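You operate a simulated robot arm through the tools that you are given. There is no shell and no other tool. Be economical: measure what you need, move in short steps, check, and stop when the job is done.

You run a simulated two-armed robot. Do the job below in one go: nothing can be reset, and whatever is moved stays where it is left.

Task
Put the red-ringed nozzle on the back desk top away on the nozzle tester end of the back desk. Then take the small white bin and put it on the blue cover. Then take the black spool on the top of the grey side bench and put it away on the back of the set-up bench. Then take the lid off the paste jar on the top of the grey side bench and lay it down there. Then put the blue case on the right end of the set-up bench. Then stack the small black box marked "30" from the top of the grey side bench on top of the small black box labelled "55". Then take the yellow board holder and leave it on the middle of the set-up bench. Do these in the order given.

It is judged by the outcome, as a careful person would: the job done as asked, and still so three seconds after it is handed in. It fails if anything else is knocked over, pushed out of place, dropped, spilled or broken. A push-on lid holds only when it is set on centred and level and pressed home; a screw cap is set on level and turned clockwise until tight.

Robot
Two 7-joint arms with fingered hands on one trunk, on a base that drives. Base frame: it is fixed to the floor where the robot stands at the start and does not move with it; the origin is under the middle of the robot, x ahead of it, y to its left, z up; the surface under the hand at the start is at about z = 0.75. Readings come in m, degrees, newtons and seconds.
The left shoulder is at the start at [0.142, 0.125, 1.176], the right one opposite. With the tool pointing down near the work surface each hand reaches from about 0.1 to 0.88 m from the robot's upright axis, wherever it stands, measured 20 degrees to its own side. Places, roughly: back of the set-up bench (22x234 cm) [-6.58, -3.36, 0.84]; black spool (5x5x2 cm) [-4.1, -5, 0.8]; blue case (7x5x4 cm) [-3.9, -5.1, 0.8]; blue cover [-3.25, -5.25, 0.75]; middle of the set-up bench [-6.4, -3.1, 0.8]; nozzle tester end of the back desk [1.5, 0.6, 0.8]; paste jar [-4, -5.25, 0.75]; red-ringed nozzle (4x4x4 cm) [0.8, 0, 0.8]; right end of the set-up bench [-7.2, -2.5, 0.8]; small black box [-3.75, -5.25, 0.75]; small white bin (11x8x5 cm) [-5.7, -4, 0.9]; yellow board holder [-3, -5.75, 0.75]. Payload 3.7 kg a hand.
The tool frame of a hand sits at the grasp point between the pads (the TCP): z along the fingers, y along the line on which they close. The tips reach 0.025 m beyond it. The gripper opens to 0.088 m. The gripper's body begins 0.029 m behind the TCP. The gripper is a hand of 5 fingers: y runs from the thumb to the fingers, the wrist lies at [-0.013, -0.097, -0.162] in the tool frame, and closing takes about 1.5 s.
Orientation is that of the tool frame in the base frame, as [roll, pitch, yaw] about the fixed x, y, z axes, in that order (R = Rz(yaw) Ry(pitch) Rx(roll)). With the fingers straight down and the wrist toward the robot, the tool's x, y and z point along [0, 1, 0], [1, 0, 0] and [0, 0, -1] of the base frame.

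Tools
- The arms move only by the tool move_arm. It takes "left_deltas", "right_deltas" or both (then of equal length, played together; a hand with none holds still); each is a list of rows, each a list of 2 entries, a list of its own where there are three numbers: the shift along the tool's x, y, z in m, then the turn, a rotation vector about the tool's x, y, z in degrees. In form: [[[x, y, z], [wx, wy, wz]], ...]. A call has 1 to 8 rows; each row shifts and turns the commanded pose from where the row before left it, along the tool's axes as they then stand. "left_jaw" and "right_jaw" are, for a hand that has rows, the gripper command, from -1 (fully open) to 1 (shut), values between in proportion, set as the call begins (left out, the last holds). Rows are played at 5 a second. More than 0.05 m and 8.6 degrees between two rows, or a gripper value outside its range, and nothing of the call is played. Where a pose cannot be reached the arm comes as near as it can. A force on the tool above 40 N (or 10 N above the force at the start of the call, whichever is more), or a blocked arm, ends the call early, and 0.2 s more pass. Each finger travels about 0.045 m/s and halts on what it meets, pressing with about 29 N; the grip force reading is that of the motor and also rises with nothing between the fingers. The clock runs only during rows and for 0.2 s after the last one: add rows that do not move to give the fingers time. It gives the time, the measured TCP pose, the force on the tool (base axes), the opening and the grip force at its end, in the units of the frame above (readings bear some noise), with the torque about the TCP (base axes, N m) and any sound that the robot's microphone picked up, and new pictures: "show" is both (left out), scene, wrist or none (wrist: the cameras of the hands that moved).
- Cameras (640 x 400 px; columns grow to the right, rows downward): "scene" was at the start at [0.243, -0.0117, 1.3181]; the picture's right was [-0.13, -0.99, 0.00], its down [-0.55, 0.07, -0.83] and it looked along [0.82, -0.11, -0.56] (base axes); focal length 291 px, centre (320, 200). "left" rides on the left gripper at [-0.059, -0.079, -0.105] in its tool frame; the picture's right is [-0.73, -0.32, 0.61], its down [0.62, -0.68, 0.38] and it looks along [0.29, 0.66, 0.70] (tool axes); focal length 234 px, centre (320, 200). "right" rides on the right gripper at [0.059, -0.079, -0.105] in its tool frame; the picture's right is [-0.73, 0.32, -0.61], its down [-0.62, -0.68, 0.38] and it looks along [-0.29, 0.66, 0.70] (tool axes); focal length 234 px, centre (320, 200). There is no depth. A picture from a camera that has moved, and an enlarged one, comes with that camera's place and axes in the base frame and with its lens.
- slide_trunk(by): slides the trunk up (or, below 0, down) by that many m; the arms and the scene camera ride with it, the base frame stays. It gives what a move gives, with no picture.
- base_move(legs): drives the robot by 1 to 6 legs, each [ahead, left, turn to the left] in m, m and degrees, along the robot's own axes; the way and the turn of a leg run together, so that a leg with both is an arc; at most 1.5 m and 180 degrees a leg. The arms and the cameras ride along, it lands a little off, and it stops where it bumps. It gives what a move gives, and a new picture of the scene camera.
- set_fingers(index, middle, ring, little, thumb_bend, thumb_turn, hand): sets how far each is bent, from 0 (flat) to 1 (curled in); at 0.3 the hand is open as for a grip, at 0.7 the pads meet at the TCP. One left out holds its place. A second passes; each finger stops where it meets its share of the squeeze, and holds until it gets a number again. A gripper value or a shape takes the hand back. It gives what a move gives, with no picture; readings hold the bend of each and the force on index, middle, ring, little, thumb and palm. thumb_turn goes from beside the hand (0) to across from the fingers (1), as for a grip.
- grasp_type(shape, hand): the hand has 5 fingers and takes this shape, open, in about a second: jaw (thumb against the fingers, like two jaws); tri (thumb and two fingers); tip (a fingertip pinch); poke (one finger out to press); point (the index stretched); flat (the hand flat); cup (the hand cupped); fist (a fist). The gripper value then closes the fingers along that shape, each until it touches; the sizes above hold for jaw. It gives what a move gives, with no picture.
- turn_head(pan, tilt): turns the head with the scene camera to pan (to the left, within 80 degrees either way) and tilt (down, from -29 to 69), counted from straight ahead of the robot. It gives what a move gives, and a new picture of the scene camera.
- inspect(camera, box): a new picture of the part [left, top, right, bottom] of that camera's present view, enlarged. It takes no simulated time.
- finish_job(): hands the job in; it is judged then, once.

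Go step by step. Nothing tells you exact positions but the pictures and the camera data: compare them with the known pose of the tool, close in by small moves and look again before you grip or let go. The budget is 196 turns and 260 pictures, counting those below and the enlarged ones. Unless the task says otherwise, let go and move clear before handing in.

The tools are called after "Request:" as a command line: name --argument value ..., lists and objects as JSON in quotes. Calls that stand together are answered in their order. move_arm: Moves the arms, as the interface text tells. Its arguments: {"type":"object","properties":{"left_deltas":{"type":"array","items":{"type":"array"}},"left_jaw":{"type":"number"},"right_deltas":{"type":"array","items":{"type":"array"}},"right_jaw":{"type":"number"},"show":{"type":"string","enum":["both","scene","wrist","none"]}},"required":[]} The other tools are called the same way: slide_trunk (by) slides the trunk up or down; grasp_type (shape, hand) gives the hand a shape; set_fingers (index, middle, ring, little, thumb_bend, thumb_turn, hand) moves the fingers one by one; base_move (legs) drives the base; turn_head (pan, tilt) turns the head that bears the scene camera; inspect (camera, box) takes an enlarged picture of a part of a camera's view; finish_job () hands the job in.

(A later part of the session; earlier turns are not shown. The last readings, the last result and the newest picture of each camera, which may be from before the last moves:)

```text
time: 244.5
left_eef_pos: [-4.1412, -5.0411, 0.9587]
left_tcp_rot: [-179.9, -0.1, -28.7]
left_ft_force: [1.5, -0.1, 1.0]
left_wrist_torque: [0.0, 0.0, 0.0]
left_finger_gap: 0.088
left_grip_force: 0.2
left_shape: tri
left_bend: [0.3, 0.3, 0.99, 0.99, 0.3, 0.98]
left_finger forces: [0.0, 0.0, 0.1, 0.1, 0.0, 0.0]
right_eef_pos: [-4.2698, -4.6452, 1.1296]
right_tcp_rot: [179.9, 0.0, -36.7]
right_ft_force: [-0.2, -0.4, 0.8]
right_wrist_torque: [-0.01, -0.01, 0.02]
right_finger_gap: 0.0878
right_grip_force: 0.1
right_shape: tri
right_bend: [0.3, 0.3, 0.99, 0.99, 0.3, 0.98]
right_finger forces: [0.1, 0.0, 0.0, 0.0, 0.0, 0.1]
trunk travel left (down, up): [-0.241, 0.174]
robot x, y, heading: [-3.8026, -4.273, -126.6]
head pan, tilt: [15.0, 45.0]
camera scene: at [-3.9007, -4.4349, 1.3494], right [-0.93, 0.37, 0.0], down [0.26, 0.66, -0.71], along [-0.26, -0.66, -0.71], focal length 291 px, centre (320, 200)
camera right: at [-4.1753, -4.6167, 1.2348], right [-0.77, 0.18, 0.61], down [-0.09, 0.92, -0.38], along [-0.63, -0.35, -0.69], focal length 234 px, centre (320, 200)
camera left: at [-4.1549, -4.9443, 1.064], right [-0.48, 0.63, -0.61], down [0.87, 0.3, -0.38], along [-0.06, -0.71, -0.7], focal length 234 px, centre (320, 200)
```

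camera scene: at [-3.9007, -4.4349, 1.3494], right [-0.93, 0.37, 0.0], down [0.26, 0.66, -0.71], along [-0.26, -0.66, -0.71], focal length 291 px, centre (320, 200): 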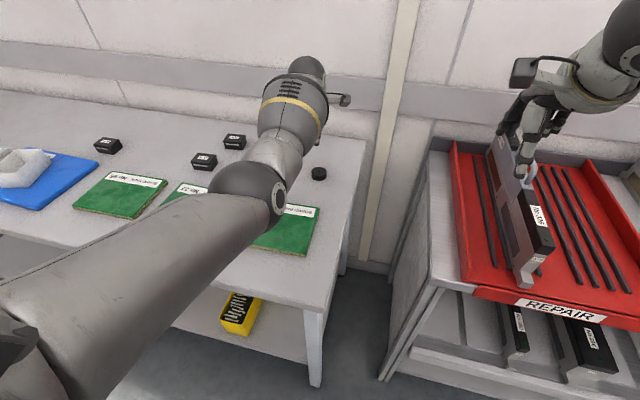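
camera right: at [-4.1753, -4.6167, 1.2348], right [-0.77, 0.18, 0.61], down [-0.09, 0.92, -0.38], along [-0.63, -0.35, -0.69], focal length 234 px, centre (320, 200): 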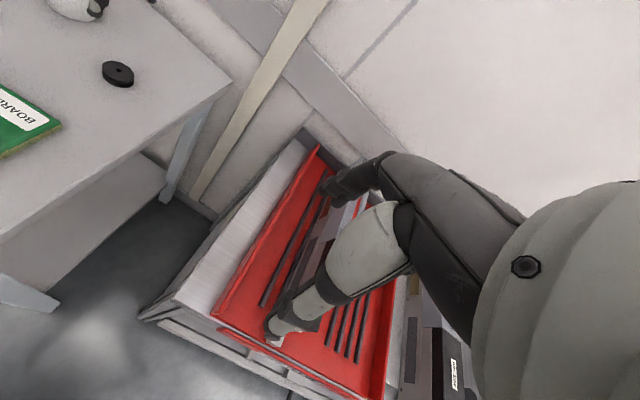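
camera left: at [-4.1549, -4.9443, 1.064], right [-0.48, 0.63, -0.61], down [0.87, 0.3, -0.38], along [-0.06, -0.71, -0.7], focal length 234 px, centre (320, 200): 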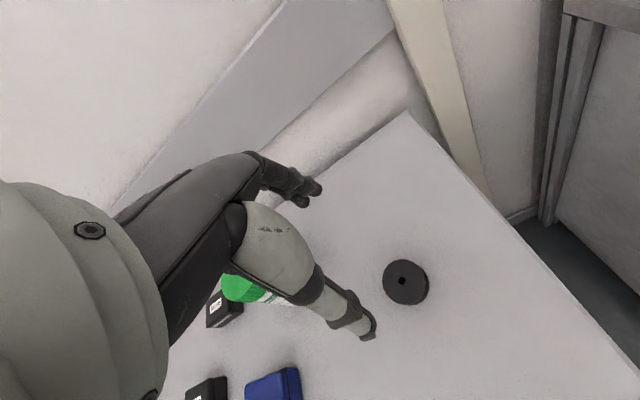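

The spool reads at [-4.136, -5.035]. I correct 8 mm and lower most of the way.

Request:
move_arm --left_deltas '[[[0.001, -0.008, 0.03], [0, 0, 0]], [[0, 0, 0.03], [0, 0, 0]], [[0, 0, 0.03], [0, 0, 0]], [[0, 0, 0.015], [0, 0, 0]]]'

```text
time: 245.5
left_eef_pos: [-4.1342, -5.0343, 0.8572]
left_tcp_rot: [-179.7, 0.0, -28.8]
left_ft_force: [-0.1, 0.7, 0.2]
left_wrist_torque: [-0.02, -0.01, -0.02]
left_finger_gap: 0.0877
left_grip_force: 0.2
left_shape: tri
left_bend: [0.3, 0.3, 0.99, 0.99, 0.3, 0.98]
left_finger forces: [0.0, 0.0, 0.1, 0.1, 0.0, 0.0]
right_eef_pos: [-4.2698, -4.6456, 1.1299]
right_tcp_rot: [179.9, 0.0, -36.7]
right_ft_force: [0.3, -0.3, 0.5]
right_wrist_torque: [0.01, 0.0, 0.02]
right_finger_gap: 0.088
right_grip_force: 0.1
right_shape: tri
right_bend: [0.3, 0.3, 0.99, 0.99, 0.3, 0.98]
right_finger forces: [0.0, 0.1, 0.1, 0.1, 0.0, 0.1]
trunk travel left (down, up): [-0.241, 0.174]
robot x, y, heading: [-3.806, -4.2712, -126.7]
head pan, tilt: [15.0, 45.0]
camera scene: at [-3.9005, -4.4345, 1.3496], right [-0.93, 0.37, 0.0], down [0.26, 0.66, -0.71], along [-0.26, -0.66, -0.71], focal length 291 px, centre (320, 200)
camera left: at [-4.1488, -4.937, 0.9612], right [-0.48, 0.63, -0.61], down [0.87, 0.3, -0.38], along [-0.06, -0.71, -0.7], focal length 234 px, centre (320, 200)
```

scene: 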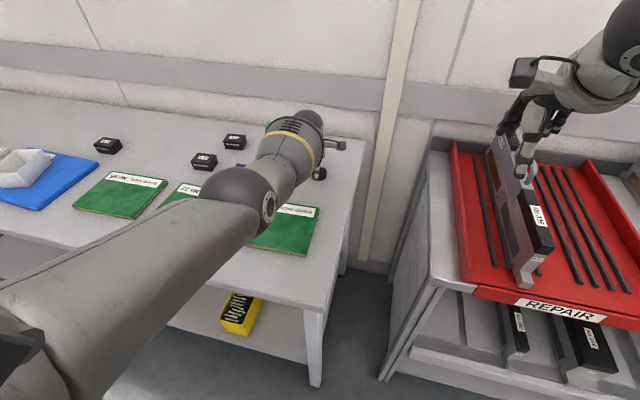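
left: 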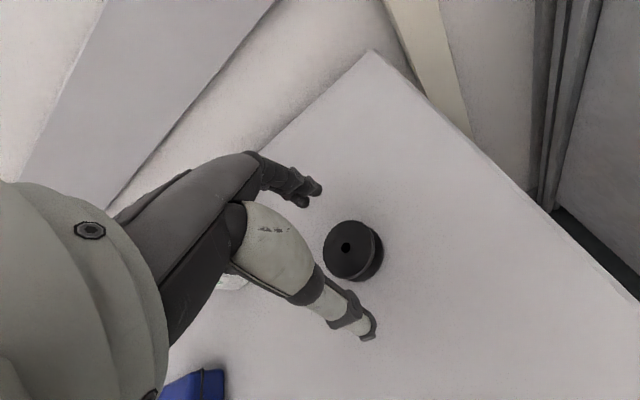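

Well aligned. I lower the last 3.5 cm and close.

Request:
move_arm --left_deltas '[[[0, 0.004, 0.015], [0, 0, 0]], [[0, 0, 0.012], [0, 0, 0]], [[0, 0, 0.008], [0, 0, 0]]]' --show "wrist"

Request:
move_arm --left_deltas '[[[0, 0, 0], [0, 0, 0]], [[0, 0, 0], [0, 0, 0]], [[0, 0, 0], [0, 0, 0]], [[0, 0, 0], [0, 0, 0]], [[0, 0, 0], [0, 0, 0]], [[0, 0, 0], [0, 0, 0]], [[0, 0, 0], [0, 0, 0]]]' --left_jaw 1 --show "wrist"

```text
time: 246.3
left_eef_pos: [-4.1294, -5.0287, 0.8251]
left_tcp_rot: [179.9, 0.1, -28.7]
left_ft_force: [-0.9, 0.8, 1.7]
left_wrist_torque: [-0.1, 0.05, -0.03]
left_finger_gap: 0.0875
left_grip_force: 0.0
left_shape: tri
left_bend: [0.3, 0.3, 0.99, 0.99, 0.3, 0.98]
left_finger forces: [0.0, 1.9, 0.0, 0.0, 0.1, 0.1]
left hand out of reach, approached as far as the arm can: row 1, 2
right_eef_pos: [-4.2696, -4.6435, 1.1297]
right_tcp_rot: [179.9, 0.0, -36.8]
right_ft_force: [-0.1, -0.1, 0.2]
right_wrist_torque: [0.01, 0.0, -0.04]
right_finger_gap: 0.0876
right_grip_force: 0.0
right_shape: tri
right_bend: [0.3, 0.3, 0.99, 0.99, 0.3, 0.98]
right_finger forces: [0.0, 0.0, 0.0, 0.0, 0.0, 0.1]
trunk travel left (down, up): [-0.241, 0.174]
robot x, y, heading: [-3.8079, -4.271, -126.8]
head pan, tilt: [15.0, 45.0]
camera left: at [-4.1428, -4.9316, 0.9301], right [-0.48, 0.63, -0.61], down [0.87, 0.3, -0.38], along [-0.06, -0.72, -0.7], focal length 234 px, centre (320, 200)
```

left: 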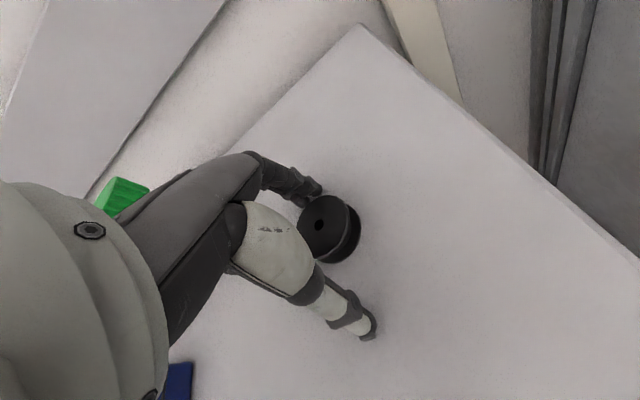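

```text
time: 247.9
left_eef_pos: [-4.1296, -5.0289, 0.8265]
left_tcp_rot: [-179.9, 0.0, -28.6]
left_ft_force: [0.6, -2.3, 9.7]
left_wrist_torque: [-0.27, 0.16, 0.08]
left_finger_gap: 0.0351
left_grip_force: 28.4
left_shape: tri
left_bend: [0.73, 0.43, 1.0, 1.0, 0.74, 1.0]
left_finger forces: [28.1, 7.6, 0.0, 0.0, 26.9, 0.1]
right_eef_pos: [-4.2686, -4.6453, 1.1311]
right_tcp_rot: [179.8, 0.0, -36.6]
right_ft_force: [-0.5, 0.2, -0.2]
right_wrist_torque: [-0.03, -0.03, 0.0]
right_finger_gap: 0.0879
right_grip_force: 0.1
right_shape: tri
right_bend: [0.3, 0.3, 0.99, 0.99, 0.3, 0.98]
right_finger forces: [0.0, 0.0, 0.0, 0.0, 0.0, 0.0]
trunk travel left (down, up): [-0.241, 0.174]
robot x, y, heading: [-3.8035, -4.2722, -126.8]
head pan, tilt: [15.0, 45.0]
camera left: at [-4.1422, -4.9316, 0.9307], right [-0.48, 0.63, -0.61], down [0.87, 0.3, -0.38], along [-0.06, -0.72, -0.7], focal length 234 px, centre (320, 200)
```

left: 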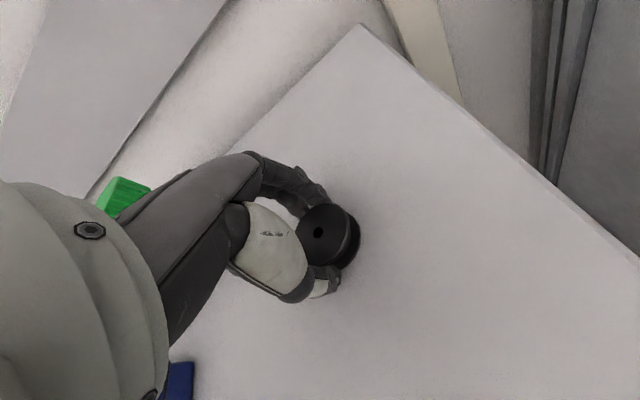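

Gripped, though a bit off-centre. I lift slowly and check.

Request:
move_arm --left_deltas '[[[0, 0, -0.02], [0, 0, 0]], [[0, 0, -0.03], [0, 0, 0]], [[0, 0, -0.03], [0, 0, 0]], [[0, 0, -0.04], [0, 0, 0]]]' --show "wrist"

```text
time: 248.9
left_eef_pos: [-4.1295, -5.0307, 0.9441]
left_tcp_rot: [-179.8, -0.2, -28.8]
left_ft_force: [-0.5, 0.0, -0.3]
left_wrist_torque: [0.0, 0.0, -0.01]
left_finger_gap: 0.033
left_grip_force: 29.4
left_shape: tri
left_bend: [0.73, 0.43, 1.0, 1.0, 0.74, 1.0]
left_finger forces: [19.9, 7.3, 0.1, 0.1, 27.4, 0.0]
right_eef_pos: [-4.2691, -4.6457, 1.1302]
right_tcp_rot: [179.8, 0.1, -36.8]
right_ft_force: [0.3, -0.1, 0.7]
right_wrist_torque: [-0.01, 0.02, 0.04]
right_finger_gap: 0.0881
right_grip_force: 0.1
right_shape: tri
right_bend: [0.3, 0.3, 0.99, 0.99, 0.3, 0.98]
right_finger forces: [0.1, 0.0, 0.0, 0.0, 0.0, 0.0]
trunk travel left (down, up): [-0.241, 0.174]
robot x, y, heading: [-3.8039, -4.2704, -126.6]
head pan, tilt: [15.0, 45.0]
camera left: at [-4.1436, -4.9336, 1.0484], right [-0.48, 0.63, -0.61], down [0.88, 0.3, -0.38], along [-0.06, -0.71, -0.7], focal length 234 px, centre (320, 200)
```

left: 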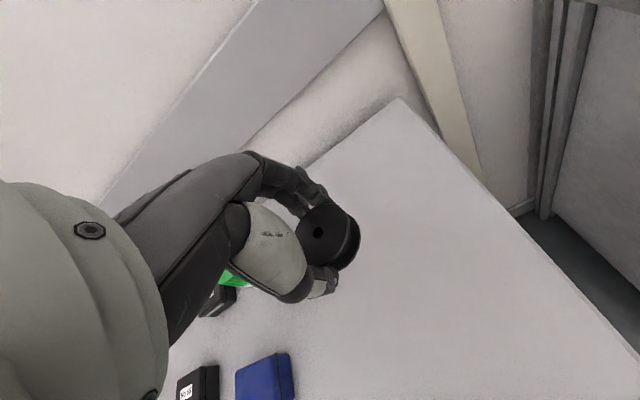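

The spool is held firmly. I raise it, draw it in and back off from the bench.

Request:
move_arm --left_deltas '[[[0, 0, -0.045], [0, 0, 0]], [[0, 0, -0.045], [0, 0, 0]], [[0, -0.04, -0.02], [0, 0, 0]], [[0, -0.045, 0], [0, 0, 0]], [[0, -0.045, 0], [0, 0, 0]], [[0, -0.045, 0], [0, 0, 0]], [[0, -0.045, 0], [0, 0, 0]]]' --show "none"

Request:
base_move --legs '[[-0.45, 0, 0]]'

```text
time: 250.5
left_eef_pos: [-4.0229, -4.8384, 1.0546]
left_tcp_rot: [-179.8, -0.1, -28.8]
left_ft_force: [-0.4, 0.3, -0.3]
left_wrist_torque: [-0.05, -0.01, -0.01]
left_finger_gap: 0.0326
left_grip_force: 28.9
left_shape: tri
left_bend: [0.73, 0.43, 1.0, 1.0, 0.74, 1.0]
left_finger forces: [19.9, 7.0, 0.0, 0.0, 27.0, 0.1]
right_eef_pos: [-4.2688, -4.6432, 1.1308]
right_tcp_rot: [179.9, 0.0, -36.6]
right_ft_force: [-0.1, 0.1, -0.3]
right_wrist_torque: [-0.03, 0.0, 0.03]
right_finger_gap: 0.0877
right_grip_force: 0.0
right_shape: tri
right_bend: [0.3, 0.3, 0.99, 0.99, 0.3, 0.98]
right_finger forces: [0.0, 0.1, 0.0, 0.0, 0.0, 0.0]
trunk travel left (down, up): [-0.241, 0.174]
robot x, y, heading: [-3.8037, -4.2659, -126.9]
head pan, tilt: [15.0, 45.0]
```

```text
time: 253.2
left_eef_pos: [-3.7573, -4.4835, 1.0542]
left_tcp_rot: [-179.8, -0.2, -28.7]
left_ft_force: [0.4, 0.4, -0.6]
left_wrist_torque: [-0.02, 0.02, -0.02]
left_finger_gap: 0.0327
left_grip_force: 28.3
left_shape: tri
left_bend: [0.73, 0.43, 1.0, 1.0, 0.74, 1.0]
left_finger forces: [19.8, 7.0, 0.0, 0.1, 27.0, 0.0]
right_eef_pos: [-4.0046, -4.2876, 1.1289]
right_tcp_rot: [179.9, 0.0, -36.6]
right_ft_force: [-0.4, 0.3, -0.8]
right_wrist_torque: [-0.01, 0.04, -0.04]
right_finger_gap: 0.0877
right_grip_force: 0.0
right_shape: tri
right_bend: [0.3, 0.3, 0.99, 0.99, 0.3, 0.98]
right_finger forces: [0.1, 0.1, 0.0, 0.1, 0.1, 0.1]
trunk travel left (down, up): [-0.241, 0.174]
robot x, y, heading: [-3.5395, -3.9132, -126.9]
head pan, tilt: [15.0, 45.0]
camera scene: at [-3.6344, -4.0776, 1.3496], right [-0.93, 0.37, 0.0], down [0.26, 0.66, -0.71], along [-0.26, -0.66, -0.71], focal length 291 px, centre (320, 200)
```

scene: 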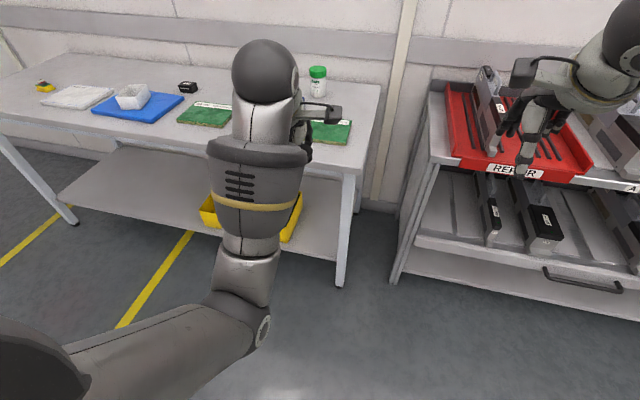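

I raise the right hand out of the way and strafe back along the aisle to the set-up bench.

Request:
move_arm --right_deltas '[[[-0.03, -0.03, -0.02], [0, 0, 0]], [[-0.03, -0.03, -0.02], [0, 0, 0]], [[-0.03, -0.03, -0.02], [0, 0, 0]]]' --right_jaw -1 --show "none"

Request:
base_move --legs '[[0, -0.97, 0], [0, -0.97, 0], [0.3, 0, 0]]'

Request:
turn_head --pan 0 --tilt 40

```text
time: 254.0
left_eef_pos: [-3.7572, -4.4822, 1.0551]
left_tcp_rot: [-180.0, -0.2, -28.7]
left_ft_force: [-0.3, -0.9, -0.5]
left_wrist_torque: [0.0, 0.0, -0.01]
left_finger_gap: 0.0326
left_grip_force: 29.0
left_shape: tri
left_bend: [0.73, 0.43, 1.0, 1.0, 0.74, 1.0]
left_finger forces: [19.9, 7.1, 0.1, 0.0, 26.9, 0.1]
right_eef_pos: [-4.0207, -4.1616, 1.1896]
right_tcp_rot: [179.8, 0.1, -36.8]
right_ft_force: [-0.1, 0.3, -0.2]
right_wrist_torque: [-0.03, 0.03, -0.02]
right_finger_gap: 0.0879
right_grip_force: 0.1
right_shape: tri
right_bend: [0.3, 0.3, 0.99, 0.99, 0.3, 0.98]
right_finger forces: [0.0, 0.1, 0.0, 0.0, 0.1, 0.0]
trunk travel left (down, up): [-0.241, 0.174]
robot x, y, heading: [-3.5377, -3.9139, -126.7]
head pan, tilt: [15.0, 45.0]
```

```text
time: 273.0
left_eef_pos: [-5.4949, -3.5678, 1.0538]
left_tcp_rot: [-179.8, 0.0, -28.0]
left_ft_force: [-0.7, 0.0, -0.5]
left_wrist_torque: [0.02, 0.02, 0.03]
left_finger_gap: 0.0328
left_grip_force: 29.0
left_shape: tri
left_bend: [0.73, 0.43, 1.0, 1.0, 0.74, 1.0]
left_finger forces: [19.9, 6.9, 0.0, 0.0, 26.8, 0.0]
right_eef_pos: [-5.764, -3.2507, 1.1897]
right_tcp_rot: [179.9, 0.1, -35.9]
right_ft_force: [0.5, -0.3, 0.2]
right_wrist_torque: [0.02, -0.02, 0.03]
right_finger_gap: 0.0877
right_grip_force: 0.1
right_shape: tri
right_bend: [0.3, 0.3, 0.99, 0.99, 0.3, 0.98]
right_finger forces: [0.0, 0.0, 0.0, 0.1, 0.0, 0.0]
trunk travel left (down, up): [-0.241, 0.174]
robot x, y, heading: [-5.2862, -2.9954, -125.9]
head pan, tilt: [15.0, 45.0]
camera scene: at [-5.3776, -3.161, 1.3495], right [-0.93, 0.36, 0.0], down [0.25, 0.66, -0.71], along [-0.25, -0.66, -0.71], focal length 291 px, centre (320, 200)
```

scene: 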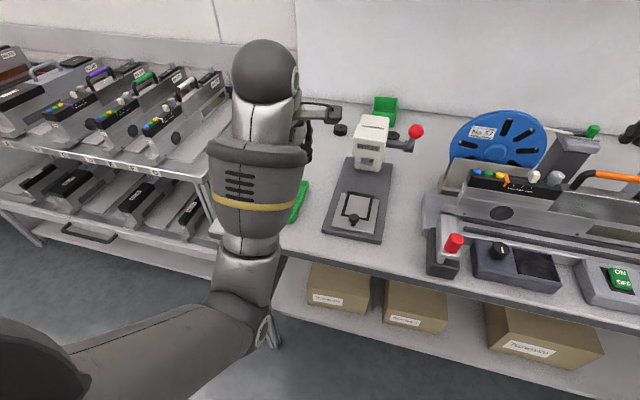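

```text
time: 273.8
left_eef_pos: [-5.4941, -3.5671, 1.055]
left_tcp_rot: [-179.7, -0.1, -28.1]
left_ft_force: [0.6, -0.2, 0.1]
left_wrist_torque: [-0.01, 0.02, 0.03]
left_finger_gap: 0.0329
left_grip_force: 28.3
left_shape: tri
left_bend: [0.73, 0.43, 1.0, 1.0, 0.74, 1.0]
left_finger forces: [19.9, 7.0, 0.0, 0.1, 26.8, 0.1]
right_eef_pos: [-5.7632, -3.2512, 1.1899]
right_tcp_rot: [179.9, 0.0, -36.1]
right_ft_force: [0.5, -0.8, 0.0]
right_wrist_torque: [-0.01, 0.02, -0.04]
right_finger_gap: 0.0879
right_grip_force: 0.0
right_shape: tri
right_bend: [0.3, 0.3, 0.99, 0.99, 0.3, 0.98]
right_finger forces: [0.0, 0.0, 0.0, 0.0, 0.0, 0.1]
trunk travel left (down, up): [-0.241, 0.174]
robot x, y, heading: [-5.2848, -2.9982, -126.2]
head pan, tilt: [0.0, 40.0]
camera scene: at [-5.398, -3.1533, 1.3568], right [-0.81, 0.59, 0.0], down [0.38, 0.52, -0.77], along [-0.45, -0.62, -0.64], focal length 291 px, centre (320, 200)
```

scene: 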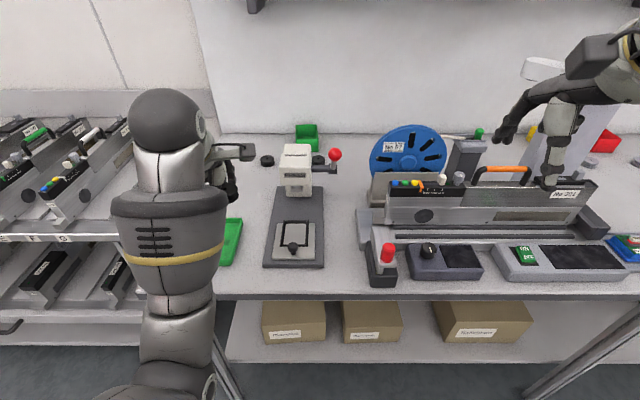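

I drive in the last quarter metre and lower the trunk a little for reach.

Request:
base_move --legs '[[0.26, 0.0, -0.5]]'

Request:
slide_trunk --by -0.045

```text
time: 275.6
left_eef_pos: [-5.6538, -3.7737, 1.0547]
left_tcp_rot: [-179.8, -0.1, -28.5]
left_ft_force: [0.6, -0.5, -1.1]
left_wrist_torque: [-0.03, 0.01, 0.0]
left_finger_gap: 0.0325
left_grip_force: 28.7
left_shape: tri
left_bend: [0.73, 0.43, 1.0, 1.0, 0.74, 1.0]
left_finger forces: [19.9, 7.0, 0.0, 0.0, 26.9, 0.0]
right_eef_pos: [-5.9185, -3.4575, 1.1883]
right_tcp_rot: [179.8, -0.1, -36.4]
right_ft_force: [0.0, -0.7, -1.0]
right_wrist_torque: [-0.03, 0.04, 0.0]
right_finger_gap: 0.0878
right_grip_force: 0.0
right_shape: tri
right_bend: [0.3, 0.3, 0.99, 0.99, 0.3, 0.98]
right_finger forces: [0.1, 0.0, 0.1, 0.0, 0.0, 0.0]
trunk travel left (down, up): [-0.241, 0.174]
robot x, y, heading: [-5.4331, -3.2009, -126.4]
head pan, tilt: [0.0, 40.0]
camera scene: at [-5.5526, -3.3618, 1.3567], right [-0.8, 0.59, 0.0], down [0.38, 0.52, -0.77], along [-0.45, -0.62, -0.64], focal length 291 px, centre (320, 200)
```

scene: 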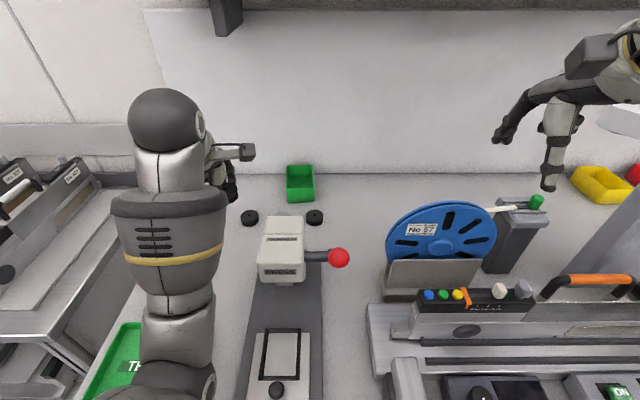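

```text
time: 276.5
left_eef_pos: [-5.6276, -3.7878, 1.0149]
left_tcp_rot: [179.3, -0.2, -27.4]
left_ft_force: [0.1, -0.2, -0.3]
left_wrist_torque: [0.06, -0.01, -0.01]
left_finger_gap: 0.0324
left_grip_force: 29.1
left_shape: tri
left_bend: [0.73, 0.43, 1.0, 1.0, 0.74, 1.0]
left_finger forces: [19.8, 7.0, 0.0, 0.0, 27.0, 0.1]
right_eef_pos: [-5.8988, -3.4639, 1.1531]
right_tcp_rot: [179.4, 0.8, -36.1]
right_ft_force: [0.3, -0.4, 0.9]
right_wrist_torque: [-0.01, -0.02, 0.01]
right_finger_gap: 0.0876
right_grip_force: 0.0
right_shape: tri
right_bend: [0.3, 0.3, 0.99, 0.99, 0.3, 0.98]
right_finger forces: [0.0, 0.0, 0.1, 0.1, 0.0, 0.0]
trunk travel left (down, up): [-0.196, 0.219]
robot x, y, heading: [-5.4329, -3.2071, -126.2]
head pan, tilt: [0.0, 40.0]
```

Both hands shifted sideways by 2 cm as the trunk came down, as if the arm touched something. I look at the left elbow.

Request:
turn_head --pan 25 --tilt 60

```text
time: 277.4
left_eef_pos: [-5.6273, -3.7866, 1.016]
left_tcp_rot: [179.0, -0.1, -27.4]
left_ft_force: [-0.4, 1.1, 0.4]
left_wrist_torque: [0.05, -0.01, -0.02]
left_finger_gap: 0.0326
left_grip_force: 29.0
left_shape: tri
left_bend: [0.73, 0.43, 1.0, 1.0, 0.74, 1.0]
left_finger forces: [20.0, 6.9, 0.0, 0.1, 27.0, 0.1]
right_eef_pos: [-5.8981, -3.462, 1.1532]
right_tcp_rot: [179.4, 1.0, -36.2]
right_ft_force: [0.4, -1.0, -0.1]
right_wrist_torque: [0.02, 0.0, -0.05]
right_finger_gap: 0.0881
right_grip_force: 0.1
right_shape: tri
right_bend: [0.3, 0.3, 0.99, 0.99, 0.3, 0.98]
right_finger forces: [0.0, 0.0, 0.0, 0.0, 0.0, 0.0]
trunk travel left (down, up): [-0.196, 0.219]
robot x, y, heading: [-5.4349, -3.206, -126.1]
head pan, tilt: [25.0, 60.0]
camera scene: at [-5.5347, -3.4055, 1.2944], right [-0.93, 0.36, 0.02], down [0.27, 0.73, -0.62], along [-0.24, -0.58, -0.78], focal length 291 px, centre (320, 200)
```

scene: 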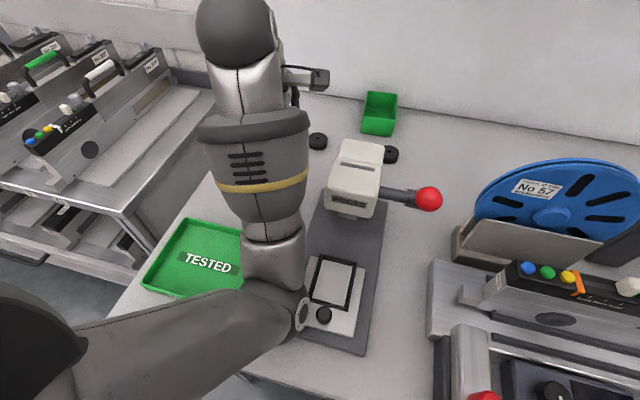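

The elbow is resting on something and tilting me slightly, so I raise the trunk back up and look again.

Request:
slide_trunk --by 0.09

Request:
turn_head --pan 25 --tilt 61

```text
time: 278.6
left_eef_pos: [-5.6514, -3.7762, 1.0967]
left_tcp_rot: [-179.6, 0.0, -28.4]
left_ft_force: [0.3, -0.3, -0.5]
left_wrist_torque: [0.01, -0.01, 0.01]
left_finger_gap: 0.0325
left_grip_force: 29.0
left_shape: tri
left_bend: [0.73, 0.43, 1.0, 1.0, 0.74, 1.0]
left_finger forces: [19.8, 7.0, 0.0, 0.1, 26.9, 0.0]
right_eef_pos: [-5.9182, -3.4573, 1.2326]
right_tcp_rot: [-180.0, 0.1, -36.4]
right_ft_force: [0.2, -1.0, -0.7]
right_wrist_torque: [0.04, 0.01, 0.02]
right_finger_gap: 0.0879
right_grip_force: 0.0
right_shape: tri
right_bend: [0.3, 0.3, 0.99, 0.99, 0.3, 0.98]
right_finger forces: [0.1, 0.1, 0.1, 0.0, 0.0, 0.1]
trunk travel left (down, up): [-0.286, 0.129]
robot x, y, heading: [-5.4385, -3.2043, -126.3]
head pan, tilt: [25.0, 60.0]
```

```text
time: 279.3
left_eef_pos: [-5.6523, -3.7745, 1.0991]
left_tcp_rot: [-179.8, 0.0, -28.4]
left_ft_force: [-0.5, 0.2, -0.2]
left_wrist_torque: [0.01, 0.0, 0.01]
left_finger_gap: 0.0327
left_grip_force: 29.3
left_shape: tri
left_bend: [0.73, 0.43, 1.0, 1.0, 0.74, 1.0]
left_finger forces: [19.9, 7.0, 0.1, 0.0, 26.9, 0.0]
right_eef_pos: [-5.9183, -3.4551, 1.2345]
right_tcp_rot: [179.9, 0.0, -36.4]
right_ft_force: [0.4, -0.2, -0.7]
right_wrist_torque: [0.01, -0.01, -0.04]
right_finger_gap: 0.0878
right_grip_force: 0.1
right_shape: tri
right_bend: [0.3, 0.3, 0.99, 0.99, 0.3, 0.98]
right_finger forces: [0.0, 0.0, 0.0, 0.1, 0.1, 0.0]
trunk travel left (down, up): [-0.286, 0.129]
robot x, y, heading: [-5.4392, -3.2039, -126.2]
head pan, tilt: [25.0, 61.0]
camera scene: at [-5.5099, -3.3315, 1.3856], right [-0.92, 0.4, 0.0], down [0.32, 0.73, -0.61], along [-0.24, -0.56, -0.79], focal length 291 px, centre (320, 200)
```

scene: 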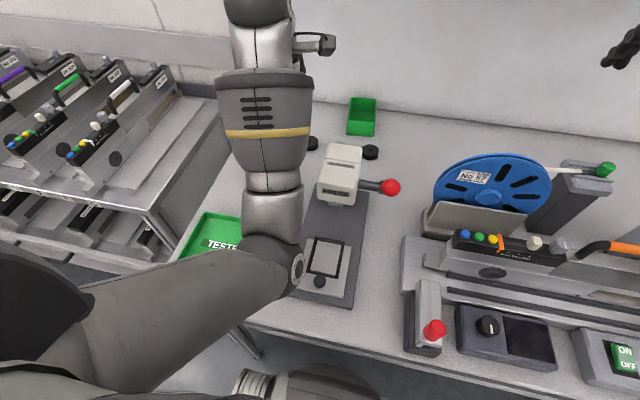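

Recovered, and tray and press look unmoved. I extend the left hand toward the back of the bench first, which raises the elbow.

Request:
move_arm --left_deltas '[[[0.012, 0.035, 0], [0, 0, 0]], [[0.013, 0.036, 0], [0, 0, 0]], [[0.013, 0.038, 0], [0, 0, 0]], [[0.013, 0.038, 0.01], [0, 0, 0]], [[0.013, 0.038, 0.02], [0, 0, 0]], [[0.013, 0.038, 0.02], [0, 0, 0]], [[0, 0, 0.03], [0, 0, 0]], [[0, 0, 0.03], [0, 0, 0]]]'

```text
time: 281.1
left_eef_pos: [-5.6901, -4.0071, 0.9865]
left_tcp_rot: [-179.9, -0.1, -28.4]
left_ft_force: [0.0, -0.1, -1.4]
left_wrist_torque: [0.01, 0.03, 0.0]
left_finger_gap: 0.0322
left_grip_force: 29.0
left_shape: tri
left_bend: [0.73, 0.43, 1.0, 1.0, 0.74, 1.0]
left_finger forces: [19.9, 6.8, 0.0, 0.0, 26.6, 0.1]
right_eef_pos: [-5.9179, -3.4562, 1.2345]
right_tcp_rot: [179.9, -0.1, -36.4]
right_ft_force: [0.1, 0.0, -0.1]
right_wrist_torque: [0.02, 0.02, 0.0]
right_finger_gap: 0.0879
right_grip_force: 0.1
right_shape: tri
right_bend: [0.3, 0.3, 0.99, 0.99, 0.3, 0.98]
right_finger forces: [0.1, 0.0, 0.0, 0.0, 0.1, 0.0]
trunk travel left (down, up): [-0.286, 0.129]
robot x, y, heading: [-5.4349, -3.205, -126.5]
head pan, tilt: [25.0, 61.0]
camera scene: at [-5.4931, -3.3281, 1.3752], right [-0.98, 0.2, 0.0], down [0.17, 0.86, -0.48], along [-0.1, -0.47, -0.87], focal length 291 px, centre (320, 200)
camera left: at [-5.7052, -3.9106, 1.0914], right [-0.48, 0.63, -0.61], down [0.87, 0.3, -0.38], along [-0.06, -0.71, -0.7], focal length 234 px, centre (320, 200)
```

scene: 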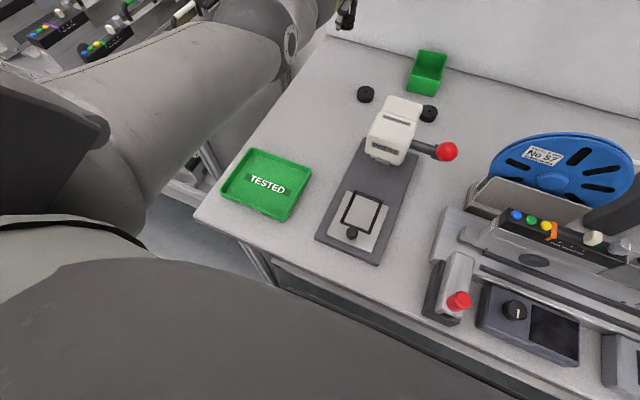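
left: 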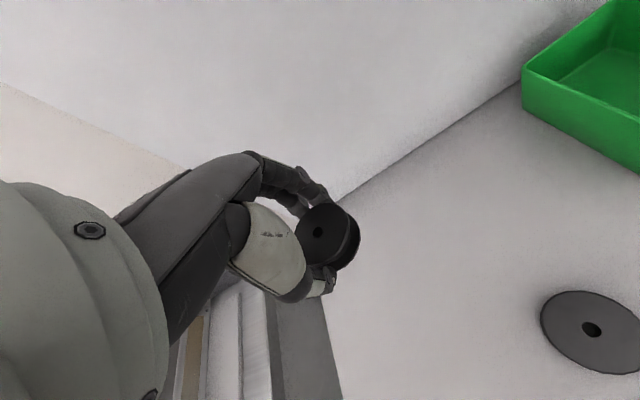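

The landing spot is free bench at the back, clear of the other spools. I lower with the arm and then the trunk in steps.

Request:
move_arm --left_deltas '[[[0, 0, 0.02], [0, 0, 0]], [[0, 0, 0.02], [0, 0, 0]]]' --show "none"

Request:
slide_trunk --by -0.035

Request:
slide_trunk --by -0.02

```text
time: 281.7
left_eef_pos: [-5.6873, -4.0023, 0.9485]
left_tcp_rot: [-179.9, -0.1, -28.4]
left_ft_force: [-0.9, -0.1, 0.1]
left_wrist_torque: [0.02, -0.02, 0.02]
left_finger_gap: 0.0321
left_grip_force: 29.1
left_shape: tri
left_bend: [0.73, 0.43, 1.0, 1.0, 0.74, 1.0]
left_finger forces: [19.9, 6.8, 0.0, 0.0, 26.6, 0.1]
left hand out of reach, approached as far as the arm can: row 2
right_eef_pos: [-5.9177, -3.456, 1.2346]
right_tcp_rot: [179.9, 0.0, -36.5]
right_ft_force: [0.3, 0.3, 0.3]
right_wrist_torque: [0.02, 0.01, -0.04]
right_finger_gap: 0.0878
right_grip_force: 0.0
right_shape: tri
right_bend: [0.3, 0.3, 0.99, 0.99, 0.3, 0.98]
right_finger forces: [0.0, 0.0, 0.1, 0.0, 0.0, 0.0]
trunk travel left (down, up): [-0.286, 0.129]
robot x, y, heading: [-5.4334, -3.206, -126.3]
head pan, tilt: [25.0, 61.0]
```

```text
time: 282.4
left_eef_pos: [-5.6865, -4.0013, 0.9171]
left_tcp_rot: [-179.9, -0.1, -28.6]
left_ft_force: [1.1, 0.3, 0.1]
left_wrist_torque: [-0.01, 0.0, -0.01]
left_finger_gap: 0.0322
left_grip_force: 29.1
left_shape: tri
left_bend: [0.73, 0.43, 1.0, 1.0, 0.74, 1.0]
left_finger forces: [19.9, 6.8, 0.1, 0.0, 26.5, 0.0]
right_eef_pos: [-5.917, -3.4536, 1.2012]
right_tcp_rot: [179.8, 0.0, -36.4]
right_ft_force: [0.1, 1.2, -0.2]
right_wrist_torque: [0.0, -0.02, 0.04]
right_finger_gap: 0.0878
right_grip_force: 0.0
right_shape: tri
right_bend: [0.3, 0.3, 0.99, 0.99, 0.3, 0.98]
right_finger forces: [0.0, 0.1, 0.0, 0.0, 0.0, 0.1]
trunk travel left (down, up): [-0.251, 0.164]
robot x, y, heading: [-5.4361, -3.2055, -126.4]
head pan, tilt: [25.0, 61.0]
```

```text
time: 283.1
left_eef_pos: [-5.687, -4.0016, 0.8964]
left_tcp_rot: [-179.9, 0.0, -28.5]
left_ft_force: [-0.3, -0.1, 0.9]
left_wrist_torque: [-0.03, 0.01, 0.06]
left_finger_gap: 0.0322
left_grip_force: 29.4
left_shape: tri
left_bend: [0.73, 0.43, 1.0, 1.0, 0.74, 1.0]
left_finger forces: [20.0, 6.8, 0.0, 0.1, 26.5, 0.0]
right_eef_pos: [-5.9167, -3.454, 1.1801]
right_tcp_rot: [179.8, 0.1, -36.5]
right_ft_force: [1.0, 0.9, 0.1]
right_wrist_torque: [-0.01, 0.0, 0.02]
right_finger_gap: 0.0878
right_grip_force: 0.2
right_shape: tri
right_bend: [0.3, 0.3, 0.99, 0.99, 0.3, 0.98]
right_finger forces: [0.0, 0.0, 0.0, 0.0, 0.0, 0.0]
trunk travel left (down, up): [-0.231, 0.184]
robot x, y, heading: [-5.4416, -3.2047, -126.5]
head pan, tilt: [25.0, 61.0]
```

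Request:
slide_trunk --by -0.015

Request:
slide_trunk --by -0.006

Request:
move_arm --left_deltas '[[[0, 0, 0], [0, 0, 0]]]'

```text
time: 283.7
left_eef_pos: [-5.6856, -4.0014, 0.8782]
left_tcp_rot: [-179.7, -0.1, -28.3]
left_ft_force: [0.1, -0.4, 0.1]
left_wrist_torque: [0.0, 0.0, -0.02]
left_finger_gap: 0.0317
left_grip_force: 29.1
left_shape: tri
left_bend: [0.73, 0.43, 1.0, 1.0, 0.74, 1.0]
left_finger forces: [20.0, 7.2, 0.1, 0.1, 26.9, 0.1]
right_eef_pos: [-5.9176, -3.4548, 1.1651]
right_tcp_rot: [179.9, 0.1, -36.5]
right_ft_force: [0.4, -0.1, -0.4]
right_wrist_torque: [-0.03, 0.01, -0.03]
right_finger_gap: 0.0878
right_grip_force: 0.1
right_shape: tri
right_bend: [0.3, 0.3, 0.99, 0.99, 0.3, 0.98]
right_finger forces: [0.0, 0.0, 0.0, 0.0, 0.0, 0.1]
trunk travel left (down, up): [-0.216, 0.199]
robot x, y, heading: [-5.4377, -3.2033, -126.4]
head pan, tilt: [25.0, 61.0]
```

```text
time: 284.3
left_eef_pos: [-5.6881, -4.0026, 0.8765]
left_tcp_rot: [179.9, 0.0, -28.4]
left_ft_force: [0.8, -0.6, 9.6]
left_wrist_torque: [-0.19, 0.17, 0.0]
left_finger_gap: 0.0317
left_grip_force: 29.2
left_shape: tri
left_bend: [0.73, 0.43, 1.0, 1.0, 0.74, 1.0]
left_finger forces: [29.0, 7.0, 0.1, 0.1, 27.3, 0.1]
right_eef_pos: [-5.9166, -3.4546, 1.1581]
right_tcp_rot: [179.8, 0.0, -36.3]
right_ft_force: [0.9, 0.1, 1.4]
right_wrist_torque: [-0.02, 0.0, -0.01]
right_finger_gap: 0.0876
right_grip_force: 0.0
right_shape: tri
right_bend: [0.3, 0.3, 0.99, 0.99, 0.3, 0.98]
right_finger forces: [0.0, 0.0, 0.0, 0.1, 0.0, 0.1]
trunk travel left (down, up): [-0.21, 0.205]
robot x, y, heading: [-5.4376, -3.2039, -126.4]
head pan, tilt: [25.0, 61.0]
```

```text
time: 284.7
left_eef_pos: [-5.687, -4.0022, 0.876]
left_tcp_rot: [179.9, -0.2, -28.4]
left_ft_force: [-1.1, -1.9, 11.5]
left_wrist_torque: [-0.25, 0.27, -0.01]
left_finger_gap: 0.0316
left_grip_force: 28.9
left_shape: tri
left_bend: [0.73, 0.43, 1.0, 1.0, 0.74, 1.0]
left_finger forces: [30.9, 7.2, 0.1, 0.1, 26.8, 0.0]
right_eef_pos: [-5.9179, -3.4541, 1.1601]
right_tcp_rot: [179.8, 0.1, -36.4]
right_ft_force: [0.7, 0.2, -0.3]
right_wrist_torque: [0.03, 0.01, 0.02]
right_finger_gap: 0.0878
right_grip_force: 0.1
right_shape: tri
right_bend: [0.3, 0.3, 0.99, 0.99, 0.3, 0.98]
right_finger forces: [0.0, 0.1, 0.1, 0.0, 0.1, 0.1]
trunk travel left (down, up): [-0.21, 0.205]
robot x, y, heading: [-5.4342, -3.2091, -126.6]
head pan, tilt: [25.0, 61.0]
camera scene: at [-5.5344, -3.3893, 1.307], right [-0.98, 0.2, 0.0], down [0.16, 0.78, -0.61], along [-0.12, -0.6, -0.79], focal length 291 px, centre (320, 200)
camera left: at [-5.7015, -3.9044, 0.9808], right [-0.48, 0.63, -0.61], down [0.87, 0.3, -0.38], along [-0.06, -0.72, -0.69], focal length 234 px, centre (320, 200)
```

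scene: 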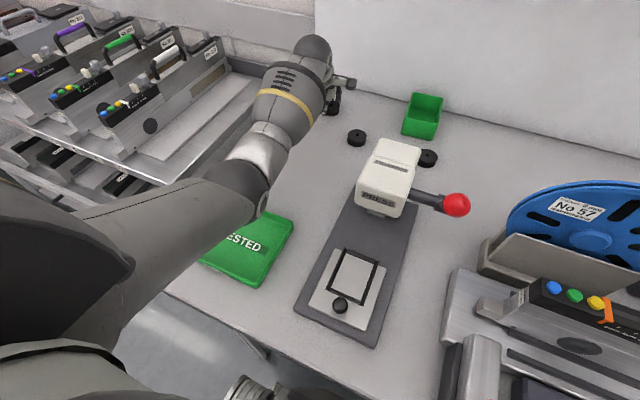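
left: 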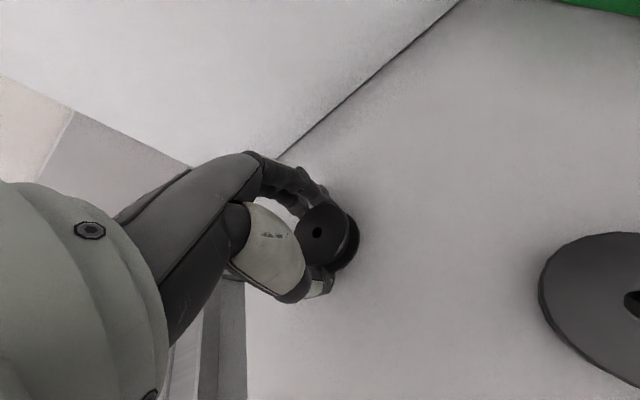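

The spool rests on the bench. I open partway and lift off.

Request:
move_arm --left_deltas '[[[0, 0, 0], [0, 0, 0]], [[0, 0, 0], [0, 0, 0]], [[0, 0, 0], [0, 0, 0]], [[0, 0, 0], [0, 0, 0]]]' --left_jaw -0.45 --show "wrist"

Request:
slide_trunk --by 0.08

Request:
move_arm --left_deltas '[[[0, 0, -0.03], [0, 0, 0]], [[0, 0, -0.03], [0, 0, 0]]]' --show "wrist"

```text
time: 285.7
left_eef_pos: [-5.6866, -4.0013, 0.8747]
left_tcp_rot: [180.0, -0.1, -28.5]
left_ft_force: [-0.8, -1.9, 12.7]
left_wrist_torque: [0.11, -0.06, -0.03]
left_finger_gap: 0.0601
left_grip_force: 0.0
left_shape: tri
left_bend: [0.27, 0.36, 0.99, 0.99, 0.6, 1.0]
left_finger forces: [0.0, 4.1, 0.0, 0.0, 8.8, 0.1]
right_eef_pos: [-5.9167, -3.4548, 1.1594]
right_tcp_rot: [179.8, -0.1, -36.4]
right_ft_force: [-0.3, -0.6, -0.7]
right_wrist_torque: [0.0, 0.01, 0.01]
right_finger_gap: 0.0877
right_grip_force: 0.1
right_shape: tri
right_bend: [0.3, 0.3, 0.99, 0.99, 0.3, 0.98]
right_finger forces: [0.1, 0.0, 0.0, 0.0, 0.0, 0.1]
trunk travel left (down, up): [-0.21, 0.205]
robot x, y, heading: [-5.4346, -3.2061, -126.2]
head pan, tilt: [25.0, 61.0]
camera left: at [-5.7015, -3.9043, 0.9801], right [-0.48, 0.63, -0.61], down [0.87, 0.3, -0.38], along [-0.06, -0.72, -0.7], focal length 234 px, centre (320, 200)
```

left: 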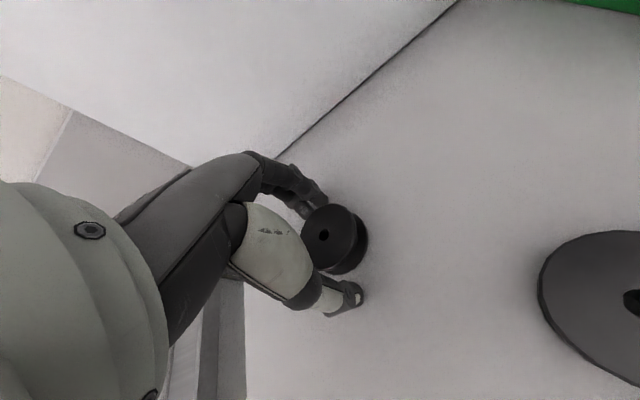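

```text
time: 286.9
left_eef_pos: [-5.6881, -4.0014, 0.9521]
left_tcp_rot: [-179.6, -0.1, -28.5]
left_ft_force: [0.5, 0.4, -0.9]
left_wrist_torque: [-0.03, 0.01, 0.02]
left_finger_gap: 0.0639
left_grip_force: 0.0
left_shape: tri
left_bend: [0.27, 0.36, 0.99, 0.99, 0.56, 0.99]
left_finger forces: [0.0, 0.1, 0.0, 0.1, 0.0, 0.0]
right_eef_pos: [-5.9192, -3.4557, 1.2376]
right_tcp_rot: [180.0, 0.0, -36.4]
right_ft_force: [1.0, -0.4, 0.4]
right_wrist_torque: [0.02, -0.01, 0.04]
right_finger_gap: 0.0874
right_grip_force: 0.0
right_shape: tri
right_bend: [0.3, 0.3, 0.99, 0.99, 0.3, 0.98]
right_finger forces: [0.0, 0.0, 0.0, 0.0, 0.0, 0.1]
trunk travel left (down, up): [-0.29, 0.125]
robot x, y, heading: [-5.4393, -3.203, -126.7]
head pan, tilt: [25.0, 61.0]
```

```text
time: 287.5
left_eef_pos: [-5.6894, -4.0024, 1.0141]
left_tcp_rot: [-179.9, -0.1, -28.5]
left_ft_force: [0.1, 0.5, 0.2]
left_wrist_torque: [0.05, 0.03, 0.0]
left_finger_gap: 0.0638
left_grip_force: 0.1
left_shape: tri
left_bend: [0.27, 0.36, 0.99, 0.99, 0.56, 0.99]
left_finger forces: [0.0, 0.1, 0.0, 0.0, 0.0, 0.0]
right_eef_pos: [-5.918, -3.4555, 1.2388]
right_tcp_rot: [180.0, -0.1, -36.4]
right_ft_force: [0.8, -0.1, 0.0]
right_wrist_torque: [-0.01, -0.02, 0.0]
right_finger_gap: 0.0875
right_grip_force: 0.1
right_shape: tri
right_bend: [0.3, 0.3, 0.99, 0.99, 0.3, 0.98]
right_finger forces: [0.0, 0.1, 0.1, 0.1, 0.0, 0.0]
trunk travel left (down, up): [-0.29, 0.125]
robot x, y, heading: [-5.4355, -3.2035, -126.5]
head pan, tilt: [25.0, 61.0]
camera left: at [-5.703, -3.9049, 1.1191], right [-0.48, 0.63, -0.61], down [0.87, 0.3, -0.38], along [-0.06, -0.71, -0.7], focal length 234 px, centre (320, 200)
```

left: 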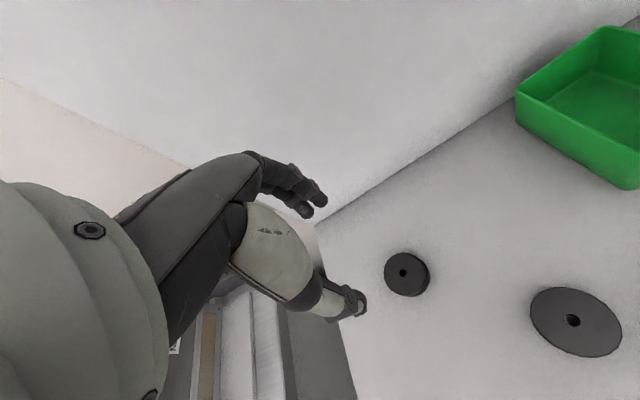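

The spool lies flat at the back of the bench. I retract along the same path and back off, then return to the side bench for the jar.

Request:
move_arm --left_deltas '[[[0, 0, -0.03], [0, 0, 0]], [[0, 0, -0.03], [0, 0, 0]], [[-0.013, -0.038, -0.01], [0, 0, 0]], [[-0.013, -0.038, -0.01], [0, 0, 0]], [[-0.013, -0.038, 0], [0, 0, 0]], [[-0.013, -0.038, 0], [0, 0, 0]], [[-0.013, -0.036, 0], [0, 0, 0]], [[-0.012, -0.03, 0], [0, 0, 0]]]' --show "none"

Request:
base_move --legs '[[-0.55, 0, 0], [0, 0.95, 0], [0, 0.95, 0]]'

Request:
turn_head --pan 0 --tilt 40

```text
time: 289.3
left_eef_pos: [-5.6517, -3.7737, 1.0963]
left_tcp_rot: [-179.8, 0.0, -28.4]
left_ft_force: [-0.4, -0.4, -0.2]
left_wrist_torque: [0.03, 0.0, 0.02]
left_finger_gap: 0.0639
left_grip_force: 0.0
left_shape: tri
left_bend: [0.27, 0.36, 0.99, 0.99, 0.56, 0.99]
left_finger forces: [0.0, 0.0, 0.1, 0.0, 0.0, 0.0]
right_eef_pos: [-5.9171, -3.4545, 1.2382]
right_tcp_rot: [179.9, 0.0, -36.4]
right_ft_force: [-0.1, -0.1, 0.6]
right_wrist_torque: [-0.03, -0.02, 0.03]
right_finger_gap: 0.0878
right_grip_force: 0.0
right_shape: tri
right_bend: [0.3, 0.3, 0.99, 0.99, 0.3, 0.98]
right_finger forces: [0.0, 0.0, 0.1, 0.0, 0.0, 0.0]
trunk travel left (down, up): [-0.29, 0.125]
robot x, y, heading: [-5.4397, -3.2068, -126.6]
head pan, tilt: [25.0, 61.0]
```

```text
time: 309.0
left_eef_pos: [-3.7913, -4.4663, 1.0972]
left_tcp_rot: [-179.8, -0.1, -28.6]
left_ft_force: [-1.2, -0.1, -0.5]
left_wrist_torque: [-0.01, -0.04, 0.0]
left_finger_gap: 0.0639
left_grip_force: 0.0
left_shape: tri
left_bend: [0.27, 0.36, 0.99, 0.99, 0.56, 0.99]
left_finger forces: [0.0, 0.0, 0.0, 0.1, 0.0, 0.1]
right_eef_pos: [-4.0565, -4.1477, 1.238]
right_tcp_rot: [179.9, -0.1, -36.6]
right_ft_force: [-0.5, -0.4, 1.3]
right_wrist_torque: [-0.01, -0.03, 0.0]
right_finger_gap: 0.0878
right_grip_force: 0.0
right_shape: tri
right_bend: [0.3, 0.3, 0.99, 0.99, 0.3, 0.98]
right_finger forces: [0.0, 0.0, 0.0, 0.0, 0.0, 0.0]
trunk travel left (down, up): [-0.29, 0.125]
robot x, y, heading: [-3.575, -3.8979, -126.7]
head pan, tilt: [25.0, 61.0]
camera scene: at [-3.6296, -4.0187, 1.3794], right [-0.98, 0.2, 0.0], down [0.18, 0.86, -0.48], along [-0.1, -0.47, -0.87], focal length 291 px, centre (320, 200)
```

scene: 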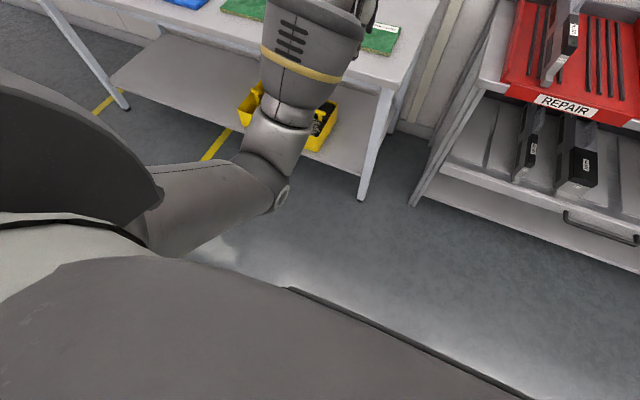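

```text
time: 309.9
left_eef_pos: [-3.791, -4.468, 1.0979]
left_tcp_rot: [-179.8, -0.1, -28.7]
left_ft_force: [0.0, 0.2, -0.3]
left_wrist_torque: [0.05, 0.03, 0.01]
left_finger_gap: 0.0639
left_grip_force: 0.1
left_shape: tri
left_bend: [0.27, 0.36, 0.99, 0.99, 0.56, 0.99]
left_finger forces: [0.0, 0.0, 0.0, 0.0, 0.0, 0.1]
right_eef_pos: [-4.0559, -4.1482, 1.239]
right_tcp_rot: [179.9, -0.1, -36.7]
right_ft_force: [0.1, -0.1, -0.2]
right_wrist_torque: [-0.01, -0.01, 0.01]
right_finger_gap: 0.0881
right_grip_force: 0.2
right_shape: tri
right_bend: [0.3, 0.3, 0.99, 0.99, 0.3, 0.98]
right_finger forces: [0.0, 0.1, 0.1, 0.0, 0.1, 0.0]
trunk travel left (down, up): [-0.29, 0.125]
robot x, y, heading: [-3.5739, -3.8981, -126.6]
head pan, tilt: [0.0, 40.0]
camera scene: at [-3.667, -4.0228, 1.4072], right [-0.8, 0.6, 0.0], down [0.38, 0.52, -0.77], along [-0.46, -0.61, -0.64], focal length 291 px, centre (320, 200)
```

scene: 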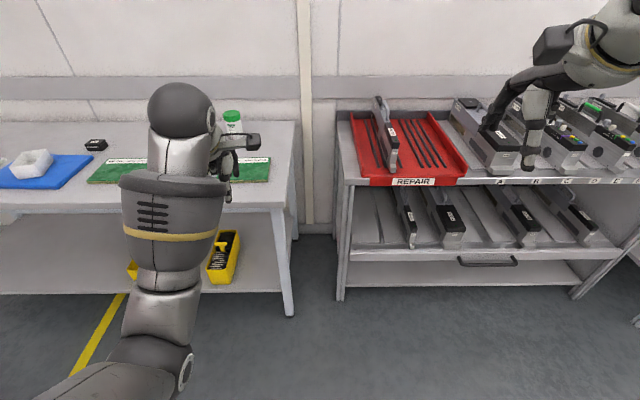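

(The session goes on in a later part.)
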